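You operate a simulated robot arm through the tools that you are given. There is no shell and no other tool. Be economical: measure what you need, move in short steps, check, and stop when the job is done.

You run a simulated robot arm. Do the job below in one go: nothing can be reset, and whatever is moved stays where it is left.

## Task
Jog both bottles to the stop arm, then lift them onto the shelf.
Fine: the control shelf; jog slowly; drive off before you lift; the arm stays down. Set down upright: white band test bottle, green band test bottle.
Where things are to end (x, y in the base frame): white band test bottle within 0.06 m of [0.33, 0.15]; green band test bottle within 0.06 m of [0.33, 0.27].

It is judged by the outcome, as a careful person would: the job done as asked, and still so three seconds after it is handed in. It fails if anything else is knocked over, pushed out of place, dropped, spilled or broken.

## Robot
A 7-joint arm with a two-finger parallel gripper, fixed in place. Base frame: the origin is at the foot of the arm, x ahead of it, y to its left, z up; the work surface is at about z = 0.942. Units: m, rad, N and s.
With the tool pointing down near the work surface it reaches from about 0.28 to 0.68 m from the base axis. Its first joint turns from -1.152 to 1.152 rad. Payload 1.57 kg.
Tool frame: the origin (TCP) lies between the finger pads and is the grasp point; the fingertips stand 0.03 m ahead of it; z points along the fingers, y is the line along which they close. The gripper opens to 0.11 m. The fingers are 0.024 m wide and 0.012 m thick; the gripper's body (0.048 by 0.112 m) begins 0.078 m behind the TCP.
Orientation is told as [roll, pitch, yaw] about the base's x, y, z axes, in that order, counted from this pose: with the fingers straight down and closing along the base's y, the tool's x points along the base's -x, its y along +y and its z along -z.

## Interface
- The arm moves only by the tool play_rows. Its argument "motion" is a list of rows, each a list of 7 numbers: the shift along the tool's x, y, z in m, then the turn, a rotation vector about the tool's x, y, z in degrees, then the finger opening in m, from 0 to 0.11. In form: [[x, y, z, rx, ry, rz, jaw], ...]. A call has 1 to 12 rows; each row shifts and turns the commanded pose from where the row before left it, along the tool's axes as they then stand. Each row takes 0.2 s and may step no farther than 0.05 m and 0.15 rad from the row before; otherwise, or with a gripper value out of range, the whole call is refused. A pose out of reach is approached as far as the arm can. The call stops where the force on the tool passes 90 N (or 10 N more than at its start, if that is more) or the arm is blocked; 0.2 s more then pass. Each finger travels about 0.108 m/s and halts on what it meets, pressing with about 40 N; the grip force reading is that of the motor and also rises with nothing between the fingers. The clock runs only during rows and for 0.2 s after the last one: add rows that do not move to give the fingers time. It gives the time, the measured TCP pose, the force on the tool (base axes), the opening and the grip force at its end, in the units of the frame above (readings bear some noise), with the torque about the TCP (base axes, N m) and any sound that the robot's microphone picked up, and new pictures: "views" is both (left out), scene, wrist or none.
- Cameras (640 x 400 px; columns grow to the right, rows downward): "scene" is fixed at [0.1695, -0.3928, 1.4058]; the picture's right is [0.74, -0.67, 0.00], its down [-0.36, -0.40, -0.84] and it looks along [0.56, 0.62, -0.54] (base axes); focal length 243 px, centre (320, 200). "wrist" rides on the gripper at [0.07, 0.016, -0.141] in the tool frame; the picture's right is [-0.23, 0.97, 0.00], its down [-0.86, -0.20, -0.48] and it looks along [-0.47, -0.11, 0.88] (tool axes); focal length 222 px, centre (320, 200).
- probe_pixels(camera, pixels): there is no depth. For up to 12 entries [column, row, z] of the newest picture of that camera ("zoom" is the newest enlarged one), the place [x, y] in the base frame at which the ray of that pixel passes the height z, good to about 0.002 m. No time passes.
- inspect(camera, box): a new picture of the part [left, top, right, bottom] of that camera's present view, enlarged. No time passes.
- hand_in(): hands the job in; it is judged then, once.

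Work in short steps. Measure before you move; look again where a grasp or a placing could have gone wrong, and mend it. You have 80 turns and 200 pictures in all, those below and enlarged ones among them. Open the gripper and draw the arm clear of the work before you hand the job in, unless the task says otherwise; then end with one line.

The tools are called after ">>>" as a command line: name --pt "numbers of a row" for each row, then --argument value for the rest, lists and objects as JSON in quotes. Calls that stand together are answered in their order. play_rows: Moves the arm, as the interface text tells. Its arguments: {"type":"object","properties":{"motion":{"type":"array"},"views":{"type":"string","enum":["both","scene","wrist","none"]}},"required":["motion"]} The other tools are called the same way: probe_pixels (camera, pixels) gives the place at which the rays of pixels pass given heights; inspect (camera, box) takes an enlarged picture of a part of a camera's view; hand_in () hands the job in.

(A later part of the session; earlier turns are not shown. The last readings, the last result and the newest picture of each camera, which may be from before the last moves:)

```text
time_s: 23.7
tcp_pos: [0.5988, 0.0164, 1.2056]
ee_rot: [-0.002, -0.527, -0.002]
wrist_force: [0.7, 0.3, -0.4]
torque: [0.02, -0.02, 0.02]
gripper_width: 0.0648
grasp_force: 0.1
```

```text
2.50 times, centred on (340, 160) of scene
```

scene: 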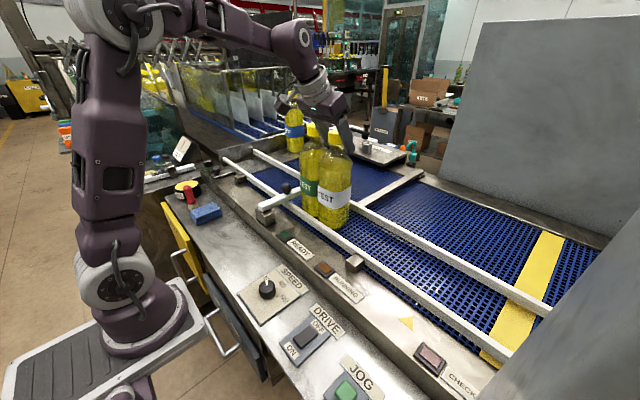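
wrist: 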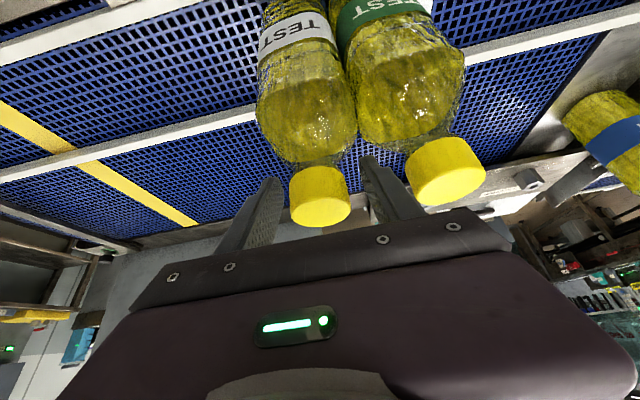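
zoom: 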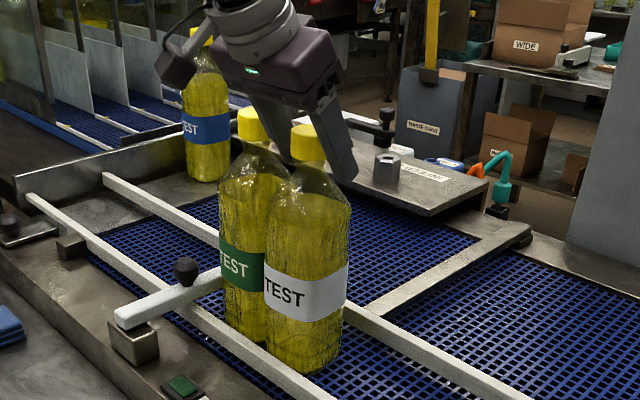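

The cap at (320,195) is centred between the fingers. I'll close on it.

>>> play_rows --pt "0 0 0 0 0 0 0.05" --pt "0 0 0 0 0 0 0.035" --pt "0 0 0 0 0 0 0.02" --pt "0 0 0 0 0 0 0.01" --pt "0 0 0 0 0 0 0.01"

```text
time_s: 24.9
tcp_pos: [0.5984, 0.0158, 1.2073]
ee_rot: [-0.001, -0.528, -0.001]
wrist_force: [0.5, -3.0, -0.1]
torque: [-0.22, -0.07, -0.03]
gripper_width: 0.0397
grasp_force: 39.8
```

scene: 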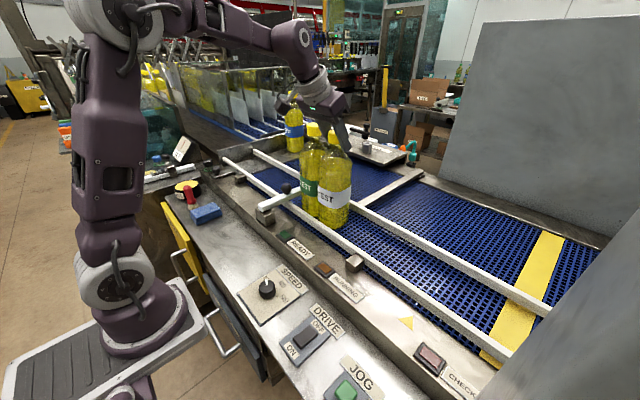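
wrist: 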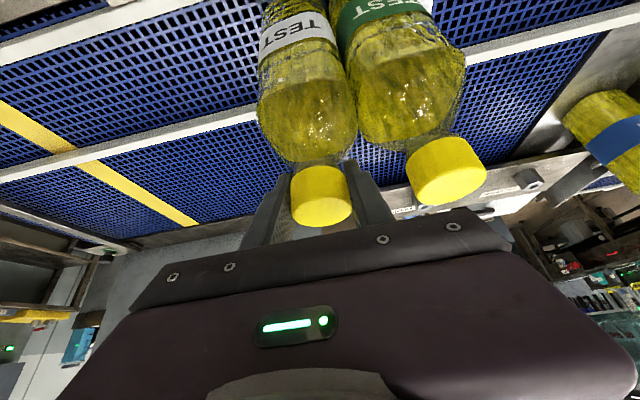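

The cap is held at 0.0397 m. I'll lift 2 cm straight up, drifting slightly -y away from green.

>>> play_rows --pt "-0.0025 -0.002 -0.0043 0 0 0 0.01" --pt "-0.0025 -0.002 -0.0043 0 0 0 0.01" --pt "-0.0025 -0.002 -0.0043 0 0 0 0.01" --pt "-0.0025 -0.002 -0.0043 0 0 0 0.01"

>>> inspect --camera "scene" --box '[270, 80, 410, 240]'

```text
time_s: 25.9
tcp_pos: [0.6, 0.0087, 1.2252]
ee_rot: [-0.004, -0.527, 0.001]
wrist_force: [-0.3, 0.0, -8.7]
torque: [0.01, -0.03, -0.02]
gripper_width: 0.0396
grasp_force: 40.0
```

scene: 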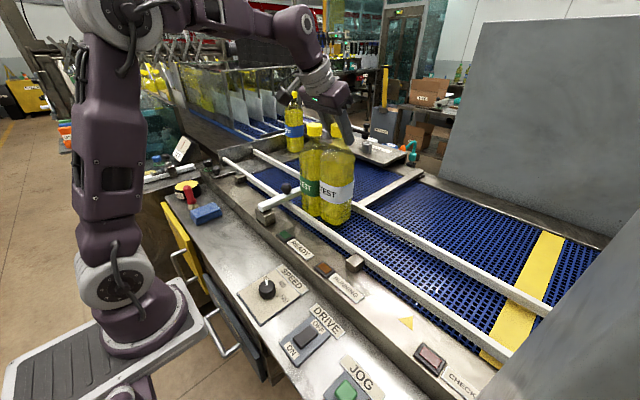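
wrist: 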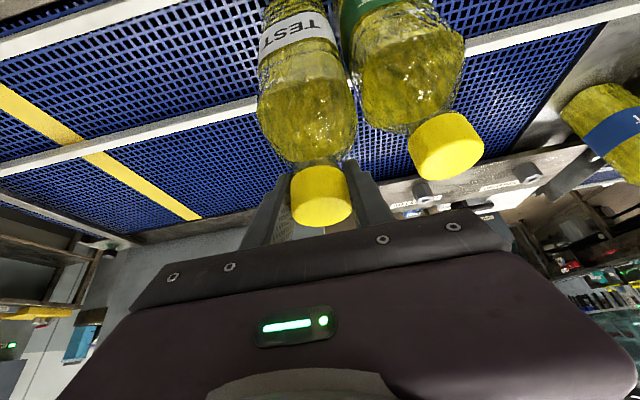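

```text
2.50 times, centred on (340, 160) of scene
```

zoom: 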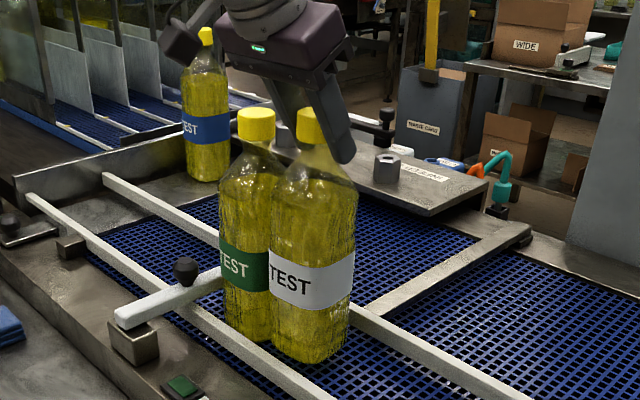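

The bottle hangs freely, with 8.7 N on the wrist, and green stays upright. I'll lift 6 cm more and drift -y.

>>> play_rows --pt "-0.005 -0.004 -0.0086 0 0 0 0.01" --pt "-0.006 -0.005 -0.0104 0 0 0 0.01" --pt "-0.006 -0.005 -0.0104 0 0 0 0.01" --pt "-0.006 -0.005 -0.0104 0 0 0 0.01" --pt "-0.006 -0.005 -0.0104 0 0 0 0.01" --pt "0 0 0 0 0 0 0.01"

>>> inspect --camera "scene" --box '[270, 80, 410, 240]'

```text
time_s: 27.3
tcp_pos: [0.5993, -0.0159, 1.2853]
ee_rot: [-0.002, -0.527, 0.001]
wrist_force: [0.7, 0.0, -7.4]
torque: [-0.04, 0.0, 0.01]
gripper_width: 0.0395
grasp_force: 40.5
```

scene: 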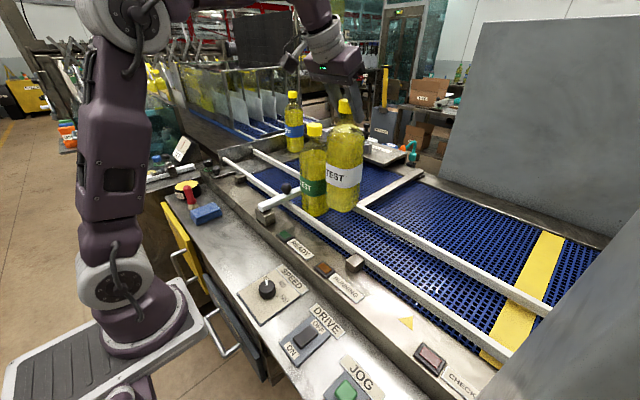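
wrist: 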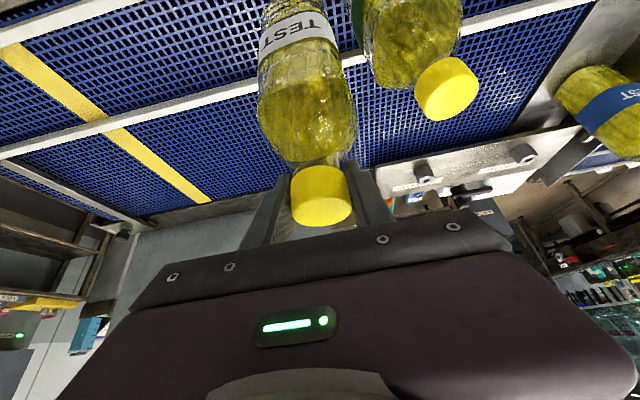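

```text
2.50 times, centred on (340, 160) of scene
```

zoom: 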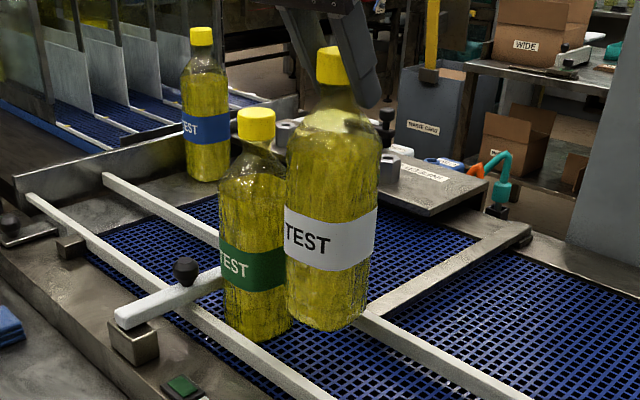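

The white bottle is 8 cm up and hanging plumb. I'll retreat along -x over the rail to x about 0.33 at constant height.

>>> play_rows --pt "0.013 0 -0.0076 0 0 0 0.01" --pt "0.0216 0 -0.0126 0 0 0 0.01" --pt "0.0216 0 -0.0126 0 0 0 0.01" --pt "0.0216 0 -0.0126 0 0 0 0.01" --pt "0.0216 0 -0.0126 0 0 0 0.01" --pt "0.0216 0 -0.0126 0 0 0 0.01" --pt "0.0216 0 -0.0126 0 0 0 0.01" --pt "0.0216 0 -0.0126 0 0 0 0.01" --pt "0.0216 0 -0.0126 0 0 0 0.01" --pt "0.0216 0 -0.0126 0 0 0 0.01" --pt "0.0216 0 -0.0126 0 0 0 0.01" --pt "0 0 0 0 0 0 0.01"

```text
time_s: 29.9
tcp_pos: [0.3327, -0.0156, 1.2849]
ee_rot: [-0.001, -0.528, 0.0]
wrist_force: [-0.5, -1.0, -7.9]
torque: [-0.01, -0.06, -0.01]
gripper_width: 0.0397
grasp_force: 40.0
```

scene: 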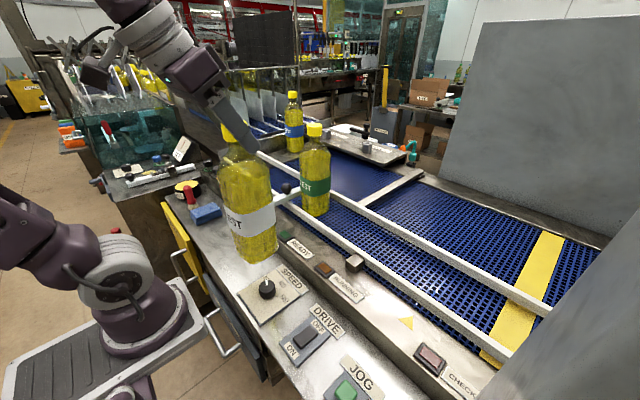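
wrist: 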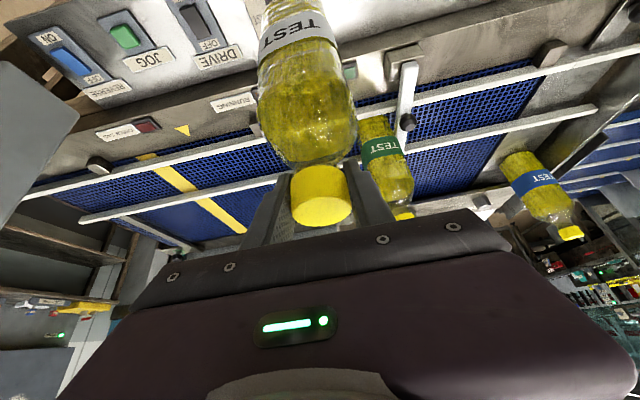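

Still steady over the shelf. I'll move +y to about 0.15.

>>> play_rows --pt "0 0.015 0 0 0 0 0.01" --pt "0 0.025 0 0 0 0 0.01" --pt "0 0.025 0 0 0 0 0.01" --pt "0 0.025 0 0 0 0 0.01" --pt "0 0.025 0 0 0 0 0.01" --pt "0 0.025 0 0 0 0 0.01" --pt "0 0.02 0 0 0 0 0.01" --pt "0 0.006 0 0 0 0 0.01" --pt "0 0 0 0 0 0 0.01"

>>> inspect --camera "scene" --box '[150, 120, 310, 280]'

```text
time_s: 31.9
tcp_pos: [0.3339, 0.1512, 1.2848]
ee_rot: [-0.002, -0.525, 0.0]
wrist_force: [0.0, 0.6, -7.5]
torque: [0.04, 0.0, 0.01]
gripper_width: 0.0395
grasp_force: 39.6
```

scene: 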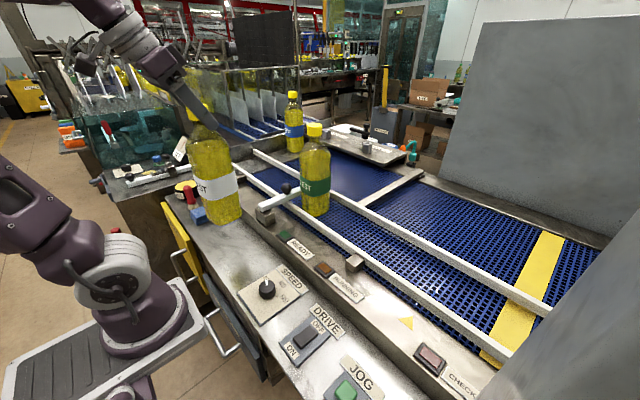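
wrist: 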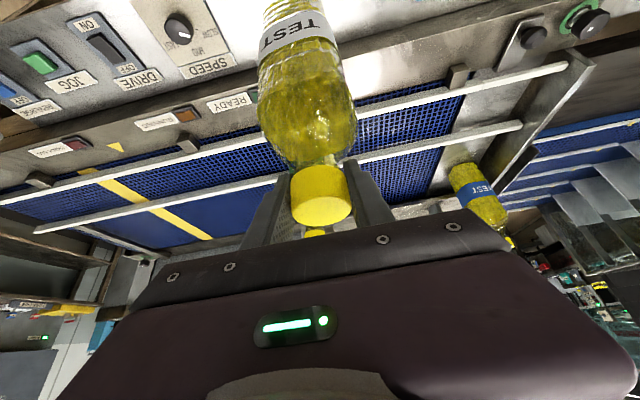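

```text
2.50 times, centred on (230, 200) of scene
```

zoom: 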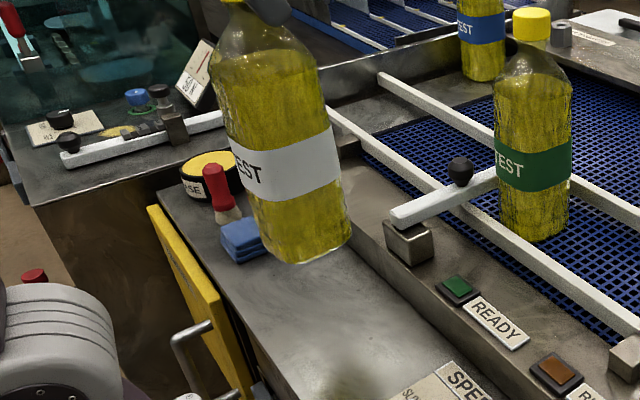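

The white bottle is above (0.334,0.151). I'll lower 9 cm, leaving the last stretch for slow steps.

>>> play_rows --pt "0.005 0 0.0086 0 0 0 0.01" --pt "0.0101 0 0.0173 0 0 0 0.01" --pt "0.0101 0 0.0173 0 0 0 0.01" --pt "0.0101 0 0.0173 0 0 0 0.01" --pt "0.0075 0 0.013 0 0 0 0.01" --pt "0.004 0 0.007 0 0 0 0.01" --pt "0 0 0 0 0 0 0.01"

>>> inspect --camera "scene" --box '[150, 120, 310, 280]'

```text
time_s: 33.5
tcp_pos: [0.3344, 0.1504, 1.1888]
ee_rot: [0.0, -0.526, -0.001]
wrist_force: [-0.5, 0.0, -8.7]
torque: [0.01, -0.04, 0.01]
gripper_width: 0.0396
grasp_force: 39.6
```

scene: 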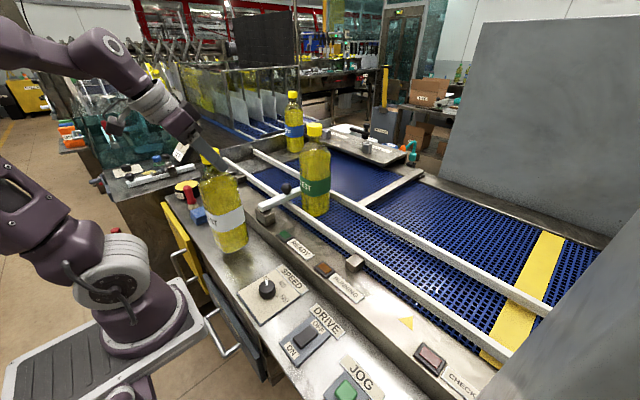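
wrist: 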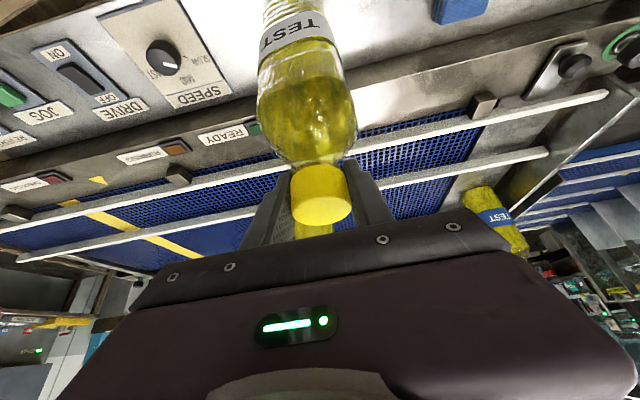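

```text
2.50 times, centred on (230, 200) of scene
```

zoom: 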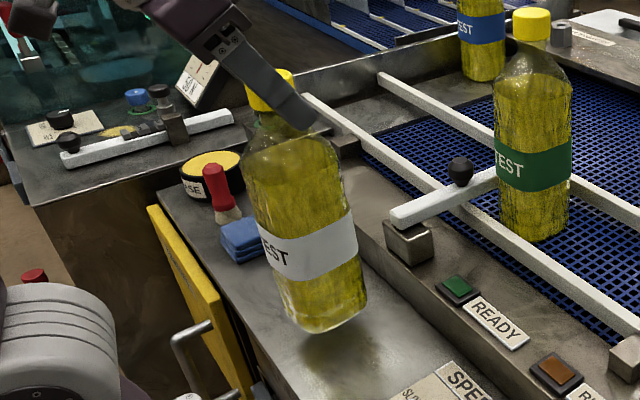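

The bottle floats about 1–2 cm above the shelf, with its shadow just below. I'll lower in 4 mm steps, watching the force.

>>> play_rows --pt "0.002 0 0.0035 0 0 0 0.01" --pt "0.002 0 0.0035 0 0 0 0.01" --pt "0.002 0 0.0035 0 0 0 0.01" --pt "0.002 0 0.0035 0 0 0 0.01" --views "none"

>>> inspect --camera "scene" --box '[150, 120, 310, 280]'

```text
time_s: 34.5
tcp_pos: [0.3356, 0.1496, 1.1728]
ee_rot: [-0.001, -0.526, 0.002]
wrist_force: [0.0, -0.7, -8.4]
torque: [-0.06, -0.05, -0.03]
gripper_width: 0.0395
grasp_force: 40.1
```

```text
2.50 times, centred on (230, 200) of scene
```

zoom: 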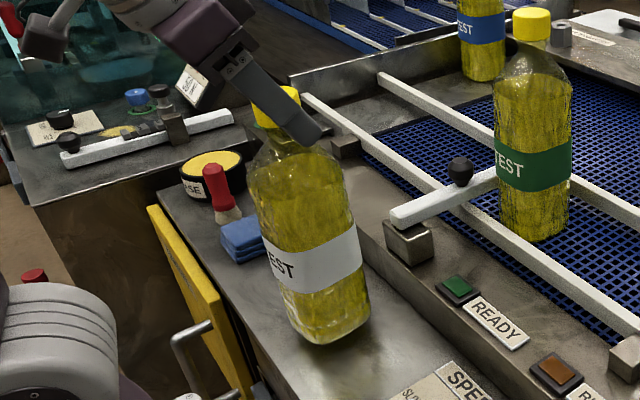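

Its image axis matches the vertical vanishing direction, so it is upright. No contact yet, so I'll continue in 2.5 mm steps.

>>> play_rows --pt "0.00125 0 0.0022 0 0 0 0.01" --pt "0.00125 0 0.0022 0 0 0 0.01" --pt "0.00125 0 0.0022 0 0 0 0.01" --views "none"

```text
time_s: 35.3
tcp_pos: [0.3342, 0.1493, 1.1669]
ee_rot: [-0.002, -0.527, 0.0]
wrist_force: [-0.9, -0.3, -8.0]
torque: [-0.03, 0.01, -0.03]
gripper_width: 0.0395
grasp_force: 39.3
```

Still the full 8 N load. I'll continue down.

>>> play_rows --pt "0.001 0 0.0017 0 0 0 0.01" --pt "0.001 0 0.0017 0 0 0 0.01" --views "none"

>>> inspect --camera "scene" --box '[190, 190, 270, 280]'

```text
time_s: 35.9
tcp_pos: [0.3338, 0.1492, 1.1619]
ee_rot: [-0.001, -0.527, -0.001]
wrist_force: [-0.1, -0.2, -8.0]
torque: [-0.09, -0.03, -0.03]
gripper_width: 0.0394
grasp_force: 40.4
```

```text
4.44 times, centred on (230, 235) of scene
```

zoom: 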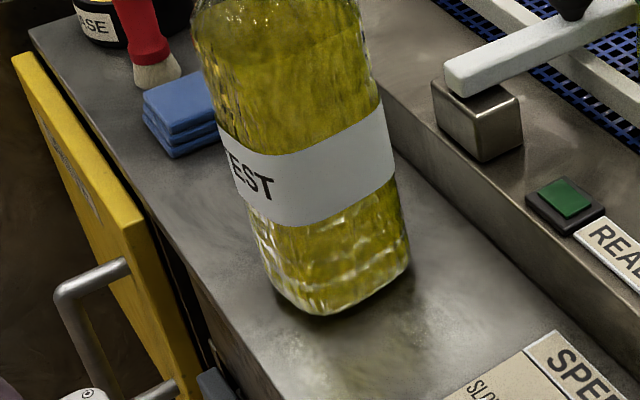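

Very close now. I'll take a few more 2 mm steps.

>>> play_rows --pt "0.001 0 0.0017 0 0 0 0.01" --pt "0.001 0 0.0017 0 0 0 0.01" --views "none"

```text
time_s: 36.5
tcp_pos: [0.335, 0.1503, 1.1586]
ee_rot: [-0.002, -0.526, -0.001]
wrist_force: [-0.3, -0.4, -8.4]
torque: [0.0, -0.03, -0.05]
gripper_width: 0.0395
grasp_force: 39.5
```

Still hanging freely, so I'll keep stepping.

>>> play_rows --pt "0.001 0 0.0017 0 0 0 0.01" --pt "0.001 0 0.0017 0 0 0 0.01" --views "none"

>>> inspect --camera "scene" --box '[190, 190, 270, 280]'

```text
time_s: 37.1
tcp_pos: [0.3346, 0.1493, 1.1563]
ee_rot: [0.0, -0.533, 0.0]
wrist_force: [2.5, -1.6, 25.2]
torque: [0.02, -0.14, -0.35]
gripper_width: 0.0395
grasp_force: 40.5
```

```text
4.44 times, centred on (230, 235) of scene
```

zoom: 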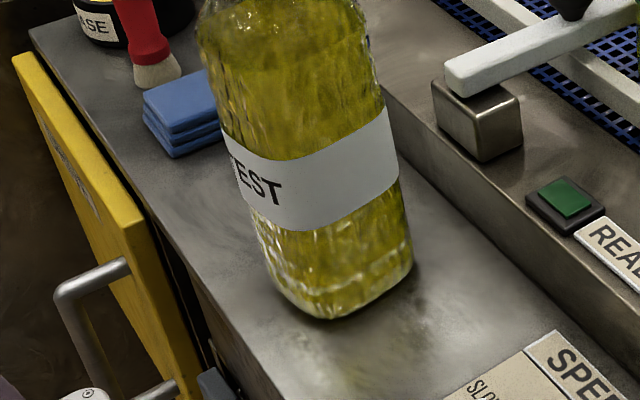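

The base is on the shelf, with +25 N pushing back. I'll ease up 1 mm, then open the fingers gradually.

>>> play_rows --pt "-0.0005 0 -0.0009 0 0 0 0.03" --pt "0 0 0 0 0 0 0.04" --pt "0 0 0 0 0 0 0.045" --pt "0 0 0 0 0 0 0.055" --pt "0 0 0 0 0 0 0.065" --pt "0 0 0 0 0 0 0.065"

>>> inspect --camera "scene" --box '[150, 120, 310, 280]'

```text
time_s: 38.5
tcp_pos: [0.3346, 0.1508, 1.1557]
ee_rot: [-0.002, -0.527, 0.001]
wrist_force: [1.0, -0.2, -0.6]
torque: [0.0, 0.01, 0.03]
gripper_width: 0.065
grasp_force: 0.1
```

scene: 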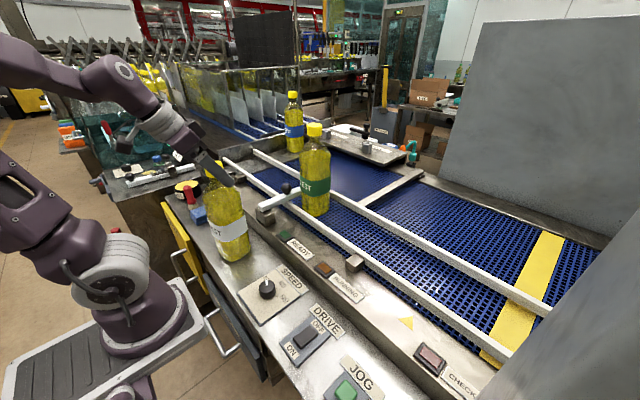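
wrist: 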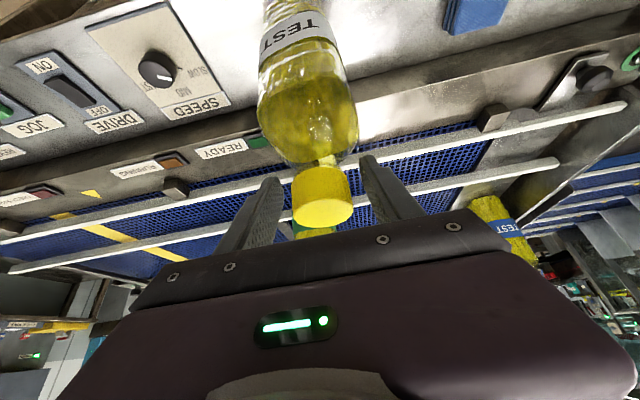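

```text
2.50 times, centred on (230, 200) of scene
```

zoom: 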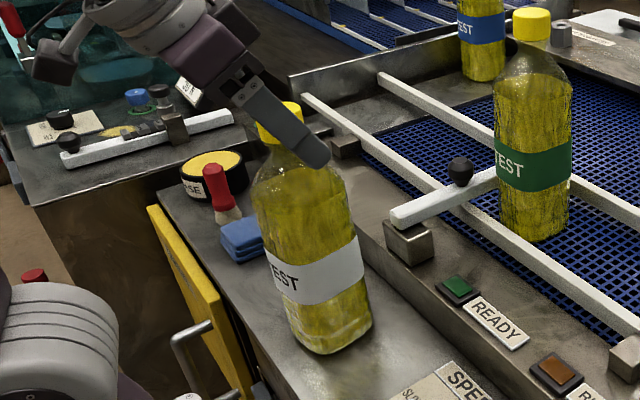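

The white bottle stands free and upright. I'll rise straight up 13 cm, clear of its cap.

>>> play_rows --pt "-0.005 0 -0.0086 0 0 0 0.065" --pt "-0.01 0 -0.0173 0 0 0 0.065" --pt "-0.01 0 -0.0173 0 0 0 0.065" --pt "-0.01 0 -0.0173 0 0 0 0.065" --pt "-0.015 0 -0.026 0 0 0 0.065" --pt "-0.015 0 -0.026 0 0 0 0.065" --pt "0 0 0 0 0 0 0.065"

>>> inspect --camera "scene" --box '[150, 120, 310, 280]'

```text
time_s: 40.1
tcp_pos: [0.3314, 0.1474, 1.2859]
ee_rot: [-0.002, -0.529, 0.001]
wrist_force: [-0.3, 0.5, 0.7]
torque: [0.03, -0.02, 0.02]
gripper_width: 0.065
grasp_force: 0.0
```

scene: 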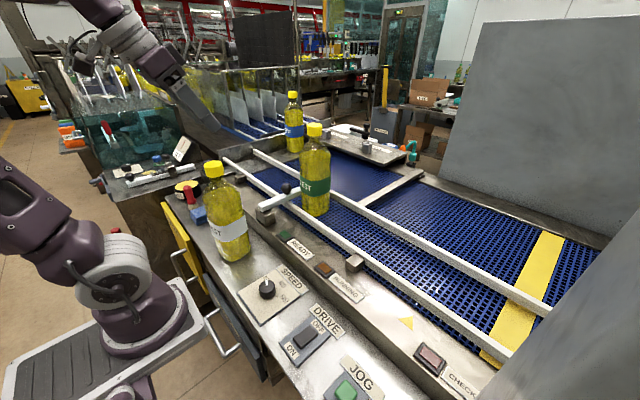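
wrist: 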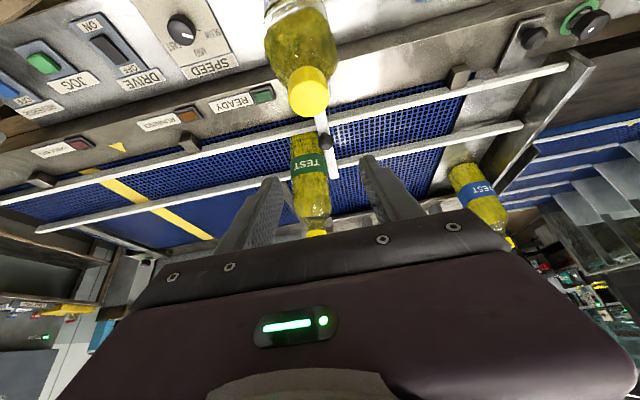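

```text
2.50 times, centred on (230, 200) of scene
```

zoom: 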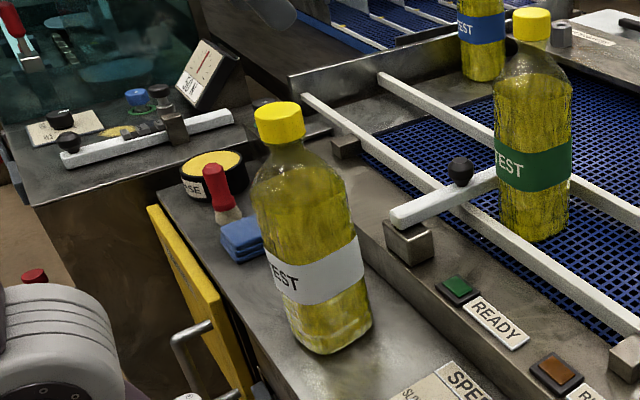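

White stands upright on its own. I'll move to the standoff behind green's cap, near (0.557,0.098,1.277), and measure the sponge's near edge too.

>>> play_rows --pt "-0.0317 -0.0082 0.0203 0 0 0 0.065" --pt "-0.0317 -0.0082 0.0203 0 0 0 0.065" --pt "-0.0317 -0.0082 0.0203 0 0 0 0.065" --pt "-0.0317 -0.0082 0.0203 0 0 0 0.065" --pt "-0.0317 -0.0082 0.0203 0 0 0 0.065" --pt "-0.0317 -0.0082 0.0203 0 0 0 0.065" --pt "0 0 0 0 0 0 0.065"

>>> probe_pixels --camera "scene" --pixels '[[197, 225, 0.9], [204, 222, 0.9], [313.5, 130, 1.211], [190, 214, 0.9], [234, 256, 0.9]]'

```text
time_s: 41.7
tcp_pos: [0.5577, 0.1046, 1.2778]
ee_rot: [-0.001, -0.527, 0.001]
wrist_force: [-0.4, -1.4, -0.4]
torque: [0.0, 0.01, 0.04]
gripper_width: 0.0652
grasp_force: 0.0
```

scene: 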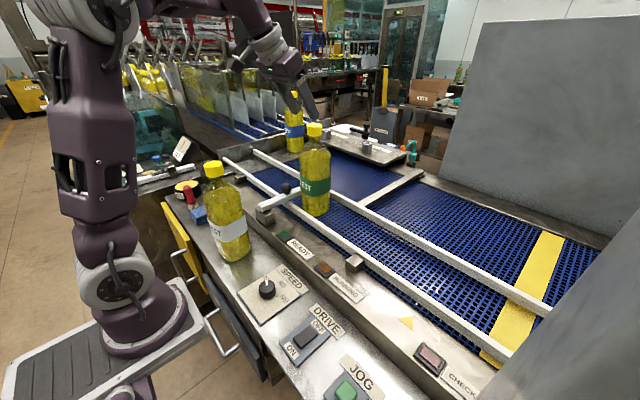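
wrist: 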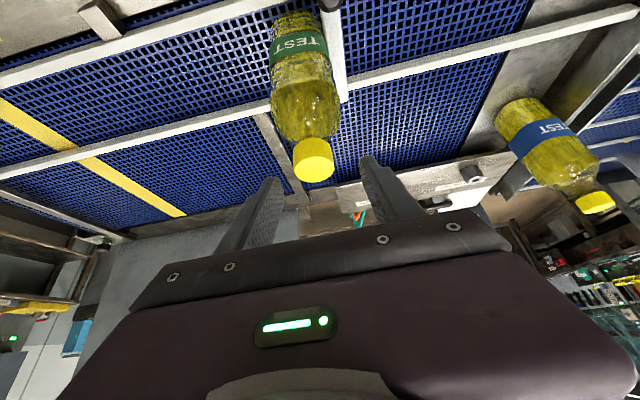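

```text
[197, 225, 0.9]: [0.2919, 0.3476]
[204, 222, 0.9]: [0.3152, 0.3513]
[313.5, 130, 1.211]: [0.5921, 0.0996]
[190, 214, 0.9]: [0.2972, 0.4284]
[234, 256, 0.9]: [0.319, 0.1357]
```

The sponge's near edge is at y≈0.347, so there is room for green at y≈0.26. I'll refine green's cap position, seen at (313,160).

>>> probe_pixels --camera "wrist" --pixels '[[313, 160, 1.2], [313, 160, 1.211], [313, 160, 1.22]]'

>>> inspect --camera "scene" --box '[250, 80, 390, 240]'

```text
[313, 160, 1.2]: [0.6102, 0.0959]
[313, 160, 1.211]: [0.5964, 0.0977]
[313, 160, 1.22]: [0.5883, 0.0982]
```

```text
2.50 times, centred on (320, 160) of scene
```

zoom: 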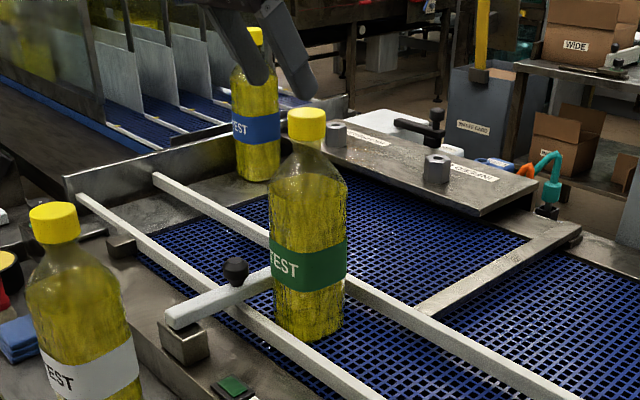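

Green's cap is at (0.596,0.098,1.211). I'll shift -6 mm in y and advance 0.081 m along the tool axis.

>>> play_rows --pt "0.001 -0.0065 0.015 0 0 0 0.065" --pt "0.001 0 0.025 0 0 0 0.065" --pt "0 0 0.021 0 0 0 0.065" --pt "0 0 0.02 0 0 0 0.065" --pt "0 0 0 0 0 0 0.065"

```text
time_s: 42.9
tcp_pos: [0.5998, 0.0944, 1.2062]
ee_rot: [-0.002, -0.526, 0.001]
wrist_force: [0.1, 0.9, -0.2]
torque: [0.03, 0.01, -0.04]
gripper_width: 0.0648
grasp_force: 0.0
```

scene: 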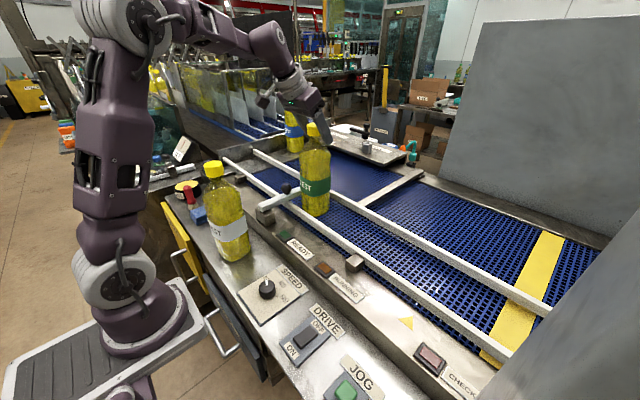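
wrist: 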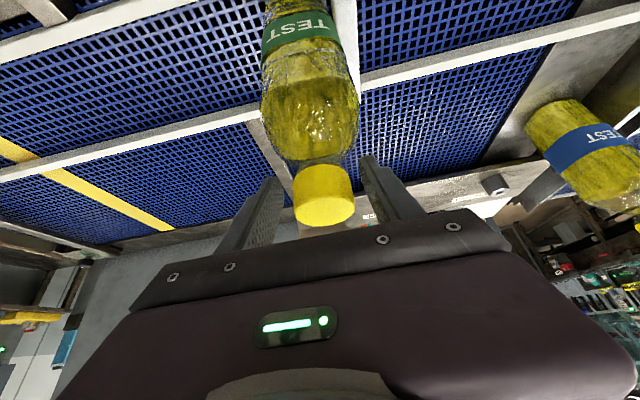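

The cap sits between the fingers about 2 mm to +y. I'll centre on it and close.

>>> play_rows --pt "0 0.002 0 0 0 0 0.065" --pt "0 0 0 0 0 0 0.05" --pt "0 0 0 0 0 0 0.035" --pt "0 0 0 0 0 0 0.02" --pt "0 0 0 0 0 0 0.01" --pt "0 0 0 0 0 0 0.01"

```text
time_s: 44.3
tcp_pos: [0.601, 0.0965, 1.2067]
ee_rot: [0.0, -0.528, 0.001]
wrist_force: [-0.3, 1.1, -0.8]
torque: [0.48, -0.18, 0.03]
gripper_width: 0.0396
grasp_force: 39.7
```

scene: 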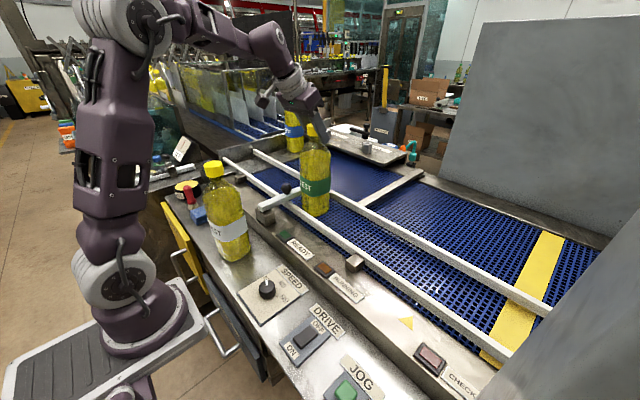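
wrist: 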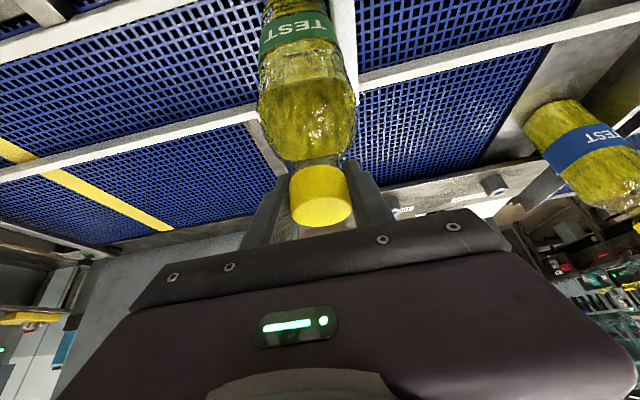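

The cap is gripped at 0.0396 m. I'll lift with a slight -y drift, away from the stop arm.

>>> play_rows --pt "-0.0025 -0.002 -0.0043 0 0 0 0.01" --pt "-0.0025 -0.002 -0.0043 0 0 0 0.01" --pt "-0.0025 -0.003 -0.0043 0 0 0 0.01" --pt "-0.0025 -0.003 -0.0043 0 0 0 0.01" --pt "-0.005 -0.005 -0.0086 0 0 0 0.01" --pt "-0.005 -0.005 -0.0086 0 0 0 0.01" --pt "0 0 0 0 0 0 0.01"

>>> inspect --camera "scene" --box '[250, 80, 390, 240]'

```text
time_s: 45.9
tcp_pos: [0.6002, 0.0748, 1.2452]
ee_rot: [-0.002, -0.528, 0.0]
wrist_force: [0.0, 1.3, -7.7]
torque: [0.0, -0.02, 0.01]
gripper_width: 0.0397
grasp_force: 40.6
```

scene: 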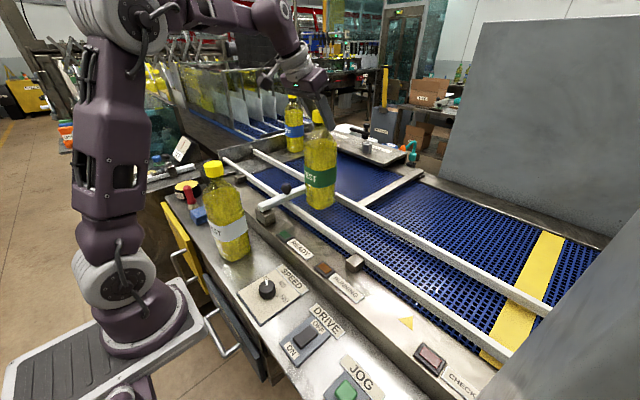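
wrist: 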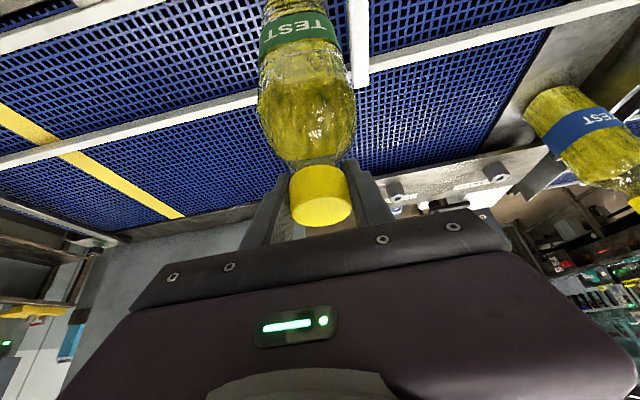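

```text
2.50 times, centred on (320, 160) of scene
```

zoom: 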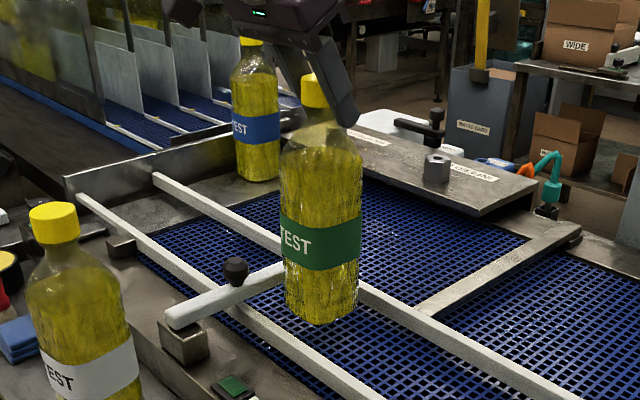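

Green hangs freely. I'll lift 4 cm more, then retreat to x≈0.45 at y≈0.05, keeping well clear of the white bottle on the shelf.

>>> play_rows --pt "-0.0067 -0.007 -0.0115 0 0 0 0.01" --pt "-0.0067 -0.007 -0.0115 0 0 0 0.01" --pt "-0.0067 -0.006 -0.0115 0 0 0 0.01" --pt "0.0108 0 -0.0063 0 0 0 0.01" --pt "0.0216 0 -0.0126 0 0 0 0.01" --pt "0.0216 0 -0.0126 0 0 0 0.01" --pt "0.0216 0 -0.0126 0 0 0 0.01" --pt "0.0216 0 -0.0126 0 0 0 0.01" --pt "0.0216 0 -0.0126 0 0 0 0.01" --pt "0.0108 0 -0.0063 0 0 0 0.01" --pt "0 0 0 0 0 0 0.01"

```text
time_s: 48.3
tcp_pos: [0.448, 0.0574, 1.2864]
ee_rot: [0.0, -0.528, 0.0]
wrist_force: [-0.6, -1.0, -8.7]
torque: [0.03, -0.04, 0.01]
gripper_width: 0.0398
grasp_force: 40.0
```

scene: 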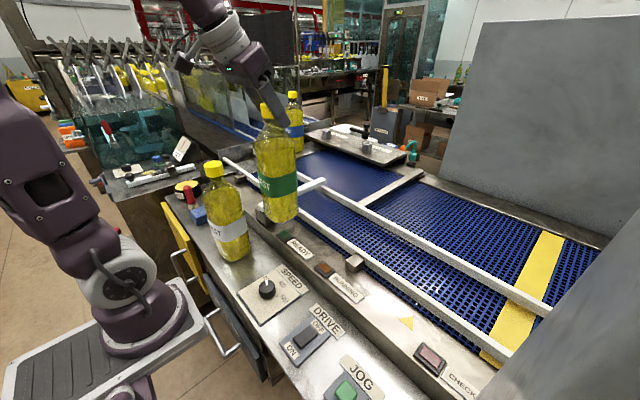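
wrist: 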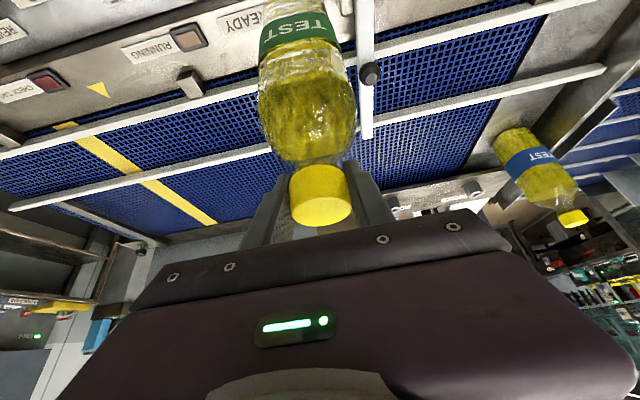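

I'll lift 5 cm more here so the bottle clears the stop arm and its knob.

>>> play_rows --pt "-0.007 0 -0.012 0 0 0 0.01" --pt "-0.007 0 -0.012 0 0 0 0.01" --pt "-0.007 0 -0.012 0 0 0 0.01" --pt "-0.006 0 -0.0105 0 0 0 0.01" --pt "0 0 0 0 0 0 0.01"

>>> inspect --camera "scene" --box '[190, 100, 350, 260]'

```text
time_s: 49.5
tcp_pos: [0.448, 0.0592, 1.3391]
ee_rot: [-0.001, -0.526, -0.001]
wrist_force: [0.6, -0.6, -8.6]
torque: [0.0, -0.03, 0.03]
gripper_width: 0.0396
grasp_force: 39.7
```

scene: 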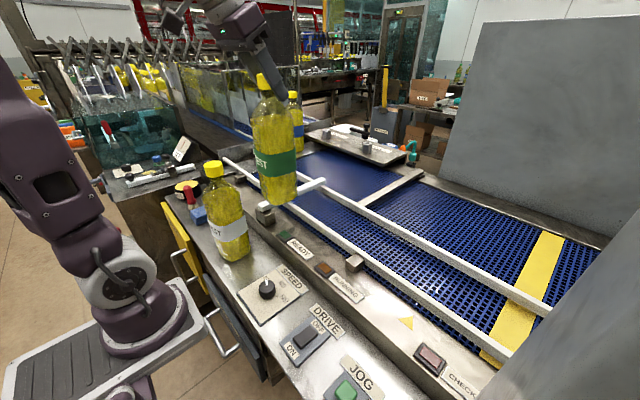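
wrist: 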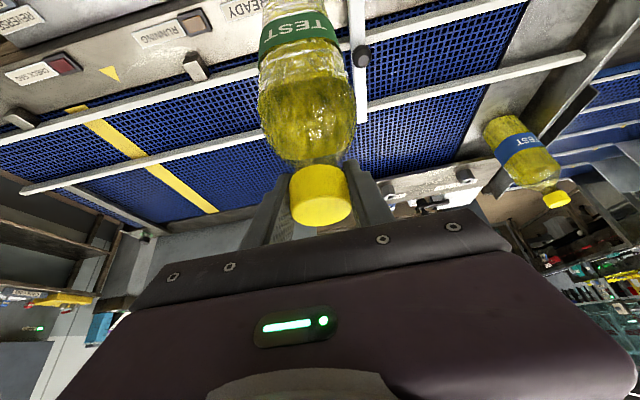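

```text
2.50 times, centred on (270, 180) of scene
```

zoom: 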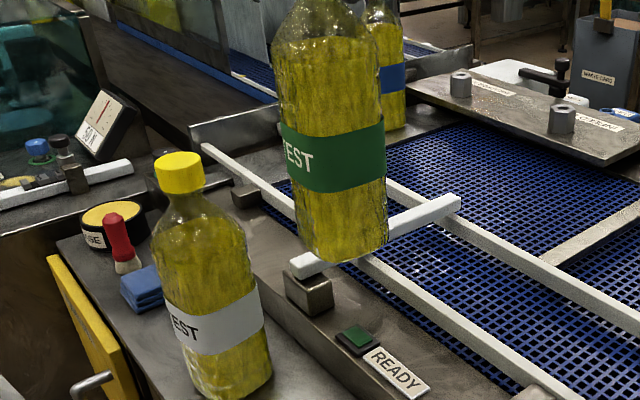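

The bottle bottom is about 7 cm above the stop arm. I'll move +y 0.20 to pass over it.

>>> play_rows --pt "0 0.012 0 0 0 0 0.01" --pt "0 0.022 0 0 0 0 0.01" --pt "0 0.022 0 0 0 0 0.01" --pt "0 0.022 0 0 0 0 0.01" --pt "0 0.022 0 0 0 0 0.01" --pt "0 0.022 0 0 0 0 0.01" --pt "0 0.022 0 0 0 0 0.01" --pt "0 0.022 0 0 0 0 0.01" --pt "0 0.022 0 0 0 0 0.01" --pt "0 0.013 0 0 0 0 0.01" --pt "0 0 0 0 0 0 0.01"

```text
time_s: 51.9
tcp_pos: [0.448, 0.2569, 1.3373]
ee_rot: [-0.002, -0.527, 0.0]
wrist_force: [1.3, -1.1, -7.7]
torque: [0.01, -0.03, -0.03]
gripper_width: 0.0396
grasp_force: 39.9
```

scene: 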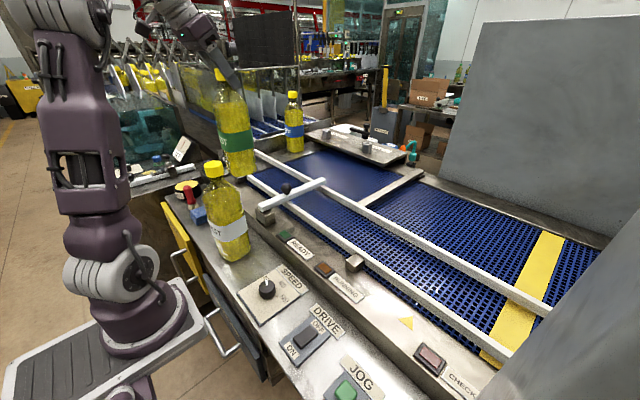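
wrist: 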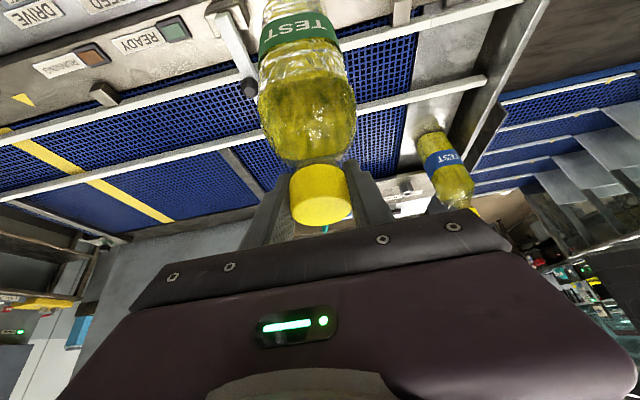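

Green is past the stop arm, at y 0.257. I'll retreat along -x to 0.33 over the shelf.

>>> play_rows --pt "0.0101 0.001 -0.0059 0 0 0 0.01" --pt "0.0202 0.001 -0.0118 0 0 0 0.01" --pt "0.0202 0.001 -0.0118 0 0 0 0.01" --pt "0.0202 0.001 -0.0118 0 0 0 0.01" --pt "0.0202 0.001 -0.0118 0 0 0 0.01" --pt "0.0101 0 -0.0059 0 0 0 0.01" --pt "0 0 0 0 0 0 0.01"

>>> inspect --camera "scene" --box '[130, 80, 310, 280]'

```text
time_s: 53.5
tcp_pos: [0.3312, 0.2624, 1.3403]
ee_rot: [-0.001, -0.526, 0.0]
wrist_force: [0.1, 0.7, -9.2]
torque: [0.03, -0.08, 0.01]
gripper_width: 0.0397
grasp_force: 40.2
```

scene: 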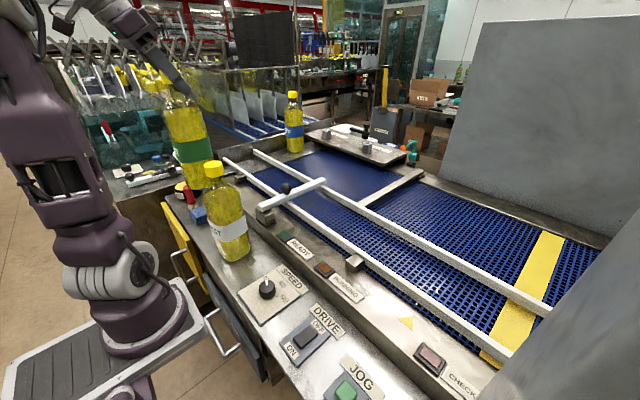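
wrist: 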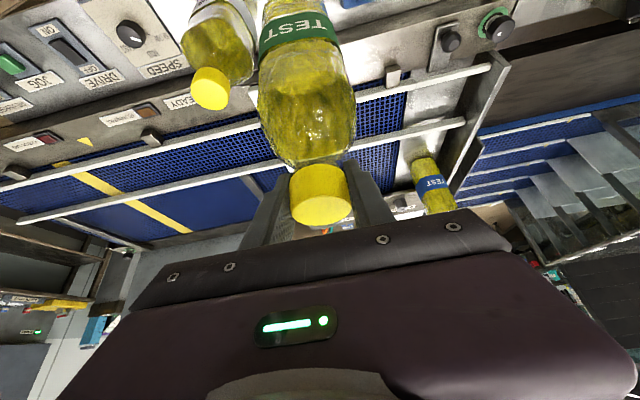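

```text
2.00 times, centred on (220, 180) of scene
```

zoom: 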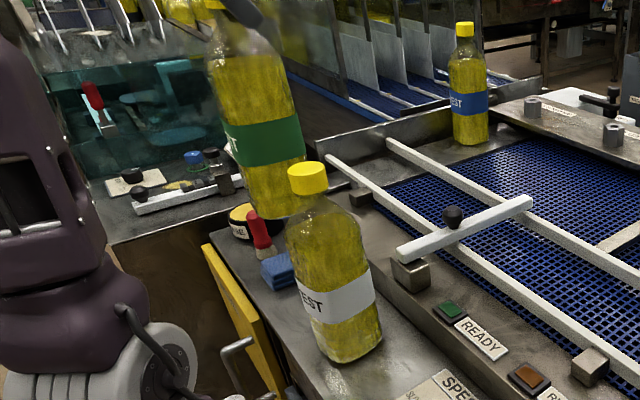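

Green is above (0.331,0.262), clear of white. I'll lower 16 cm, then check.

>>> play_rows --pt "0.005 0 0.0086 0 0 0 0.01" --pt "0.0101 0 0.0173 0 0 0 0.01" --pt "0.0101 0 0.0173 0 0 0 0.01" --pt "0.0101 0 0.0173 0 0 0 0.01" --pt "0.0101 0 0.0173 0 0 0 0.01" --pt "0.0101 0 0.0173 0 0 0 0.01" --pt "0.0101 0 0.0173 0 0 0 0.01" --pt "0.0101 0 0.0173 0 0 0 0.01" --pt "0.005 0 0.0086 0 0 0 0.01" --pt "0 0 0 0 0 0 0.01"

>>> inspect --camera "scene" --box '[130, 80, 310, 280]'

```text
time_s: 55.7
tcp_pos: [0.332, 0.2612, 1.1783]
ee_rot: [0.0, -0.528, 0.0]
wrist_force: [0.1, 0.4, -7.9]
torque: [0.01, -0.07, -0.02]
gripper_width: 0.0398
grasp_force: 40.0
```

scene: 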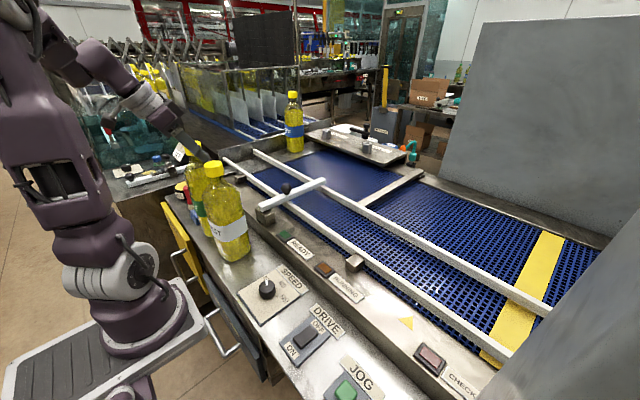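
wrist: 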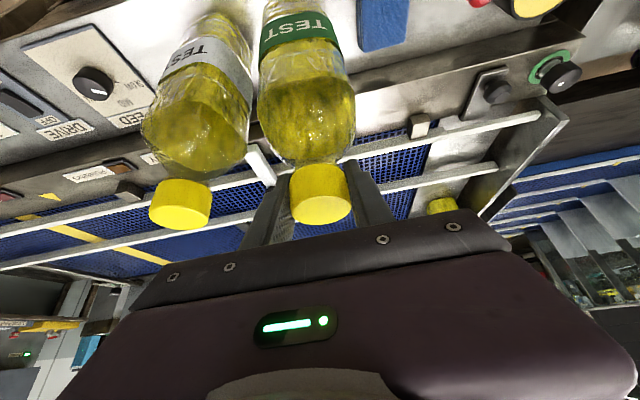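

```text
2.00 times, centred on (220, 180) of scene
```

zoom: 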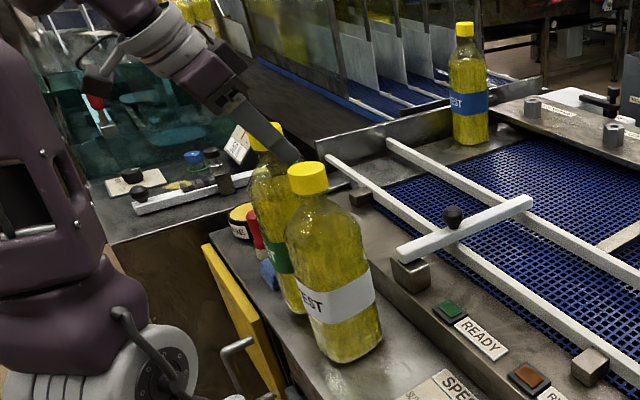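

There is a clear gap between the bottles in the wrist view (around (250,110)). I'll lower 17 mm to near contact.

>>> play_rows --pt "0.002 0 0.0035 0 0 0 0.01" --pt "0.002 0 0.0035 0 0 0 0.01" --pt "0.002 0 0.0035 0 0 0 0.01" --pt "0.0015 0 0.0026 0 0 0 0.01" --pt "0.001 0 0.0017 0 0 0 0.01" --views "none"

```text
time_s: 56.9
tcp_pos: [0.3311, 0.2603, 1.1608]
ee_rot: [-0.003, -0.528, 0.001]
wrist_force: [0.3, -0.3, -7.9]
torque: [-0.08, -0.01, 0.01]
gripper_width: 0.0395
grasp_force: 39.8
```

Still hanging at z 1.161. I'll take 2 mm steps to contact.

>>> play_rows --pt "0.001 0 0.0017 0 0 0 0.01" --pt "0.001 0 0.0017 0 0 0 0.01" --views "none"

```text
time_s: 57.5
tcp_pos: [0.3322, 0.2616, 1.1574]
ee_rot: [0.0, -0.527, 0.0]
wrist_force: [0.0, -1.6, -4.7]
torque: [-0.15, 0.09, 0.02]
gripper_width: 0.0394
grasp_force: 40.3
```

Contact is beginning, with the load down to 4.7 N. I'll take one more small step.

>>> play_rows --pt "0.0006 0 0.001 0 0 0 0.01" --pt "0 0 0 0 0 0 0.01" --views "none"

```text
time_s: 58.1
tcp_pos: [0.3313, 0.2614, 1.1578]
ee_rot: [-0.001, -0.529, -0.001]
wrist_force: [-1.9, -4.9, 25.2]
torque: [-0.5, -0.08, 0.11]
gripper_width: 0.0398
grasp_force: 40.0
```

The bottle is firmly on the shelf. I'll ease up slightly and open gradually.

>>> play_rows --pt "-0.0005 0 -0.0009 0 0 0 0.03" --pt "0 0 0 0 0 0 0.04" --pt "0 0 0 0 0 0 0.045" --pt "0 0 0 0 0 0 0.055" --pt "0 0 0 0 0 0 0.065" --pt "0 0 0 0 0 0 0.065"

```text
time_s: 59.5
tcp_pos: [0.3312, 0.26, 1.1578]
ee_rot: [-0.001, -0.528, -0.001]
wrist_force: [-0.3, -0.2, 0.2]
torque: [0.01, 0.0, -0.04]
gripper_width: 0.0651
grasp_force: 0.0
```

scene: 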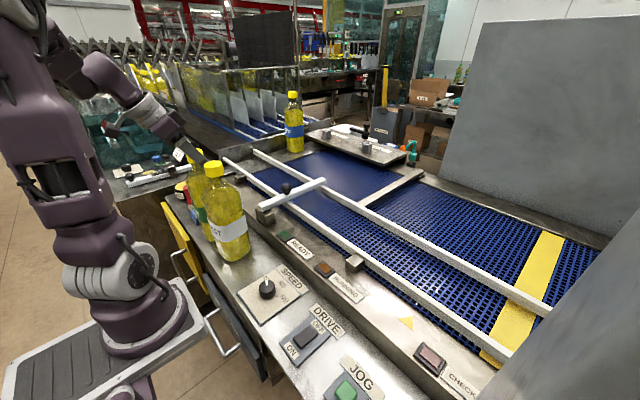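
wrist: 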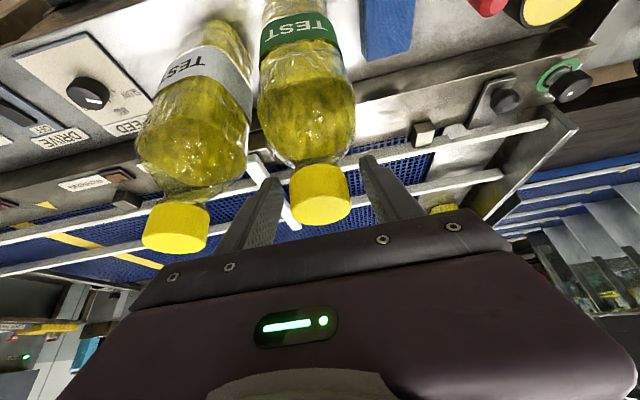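

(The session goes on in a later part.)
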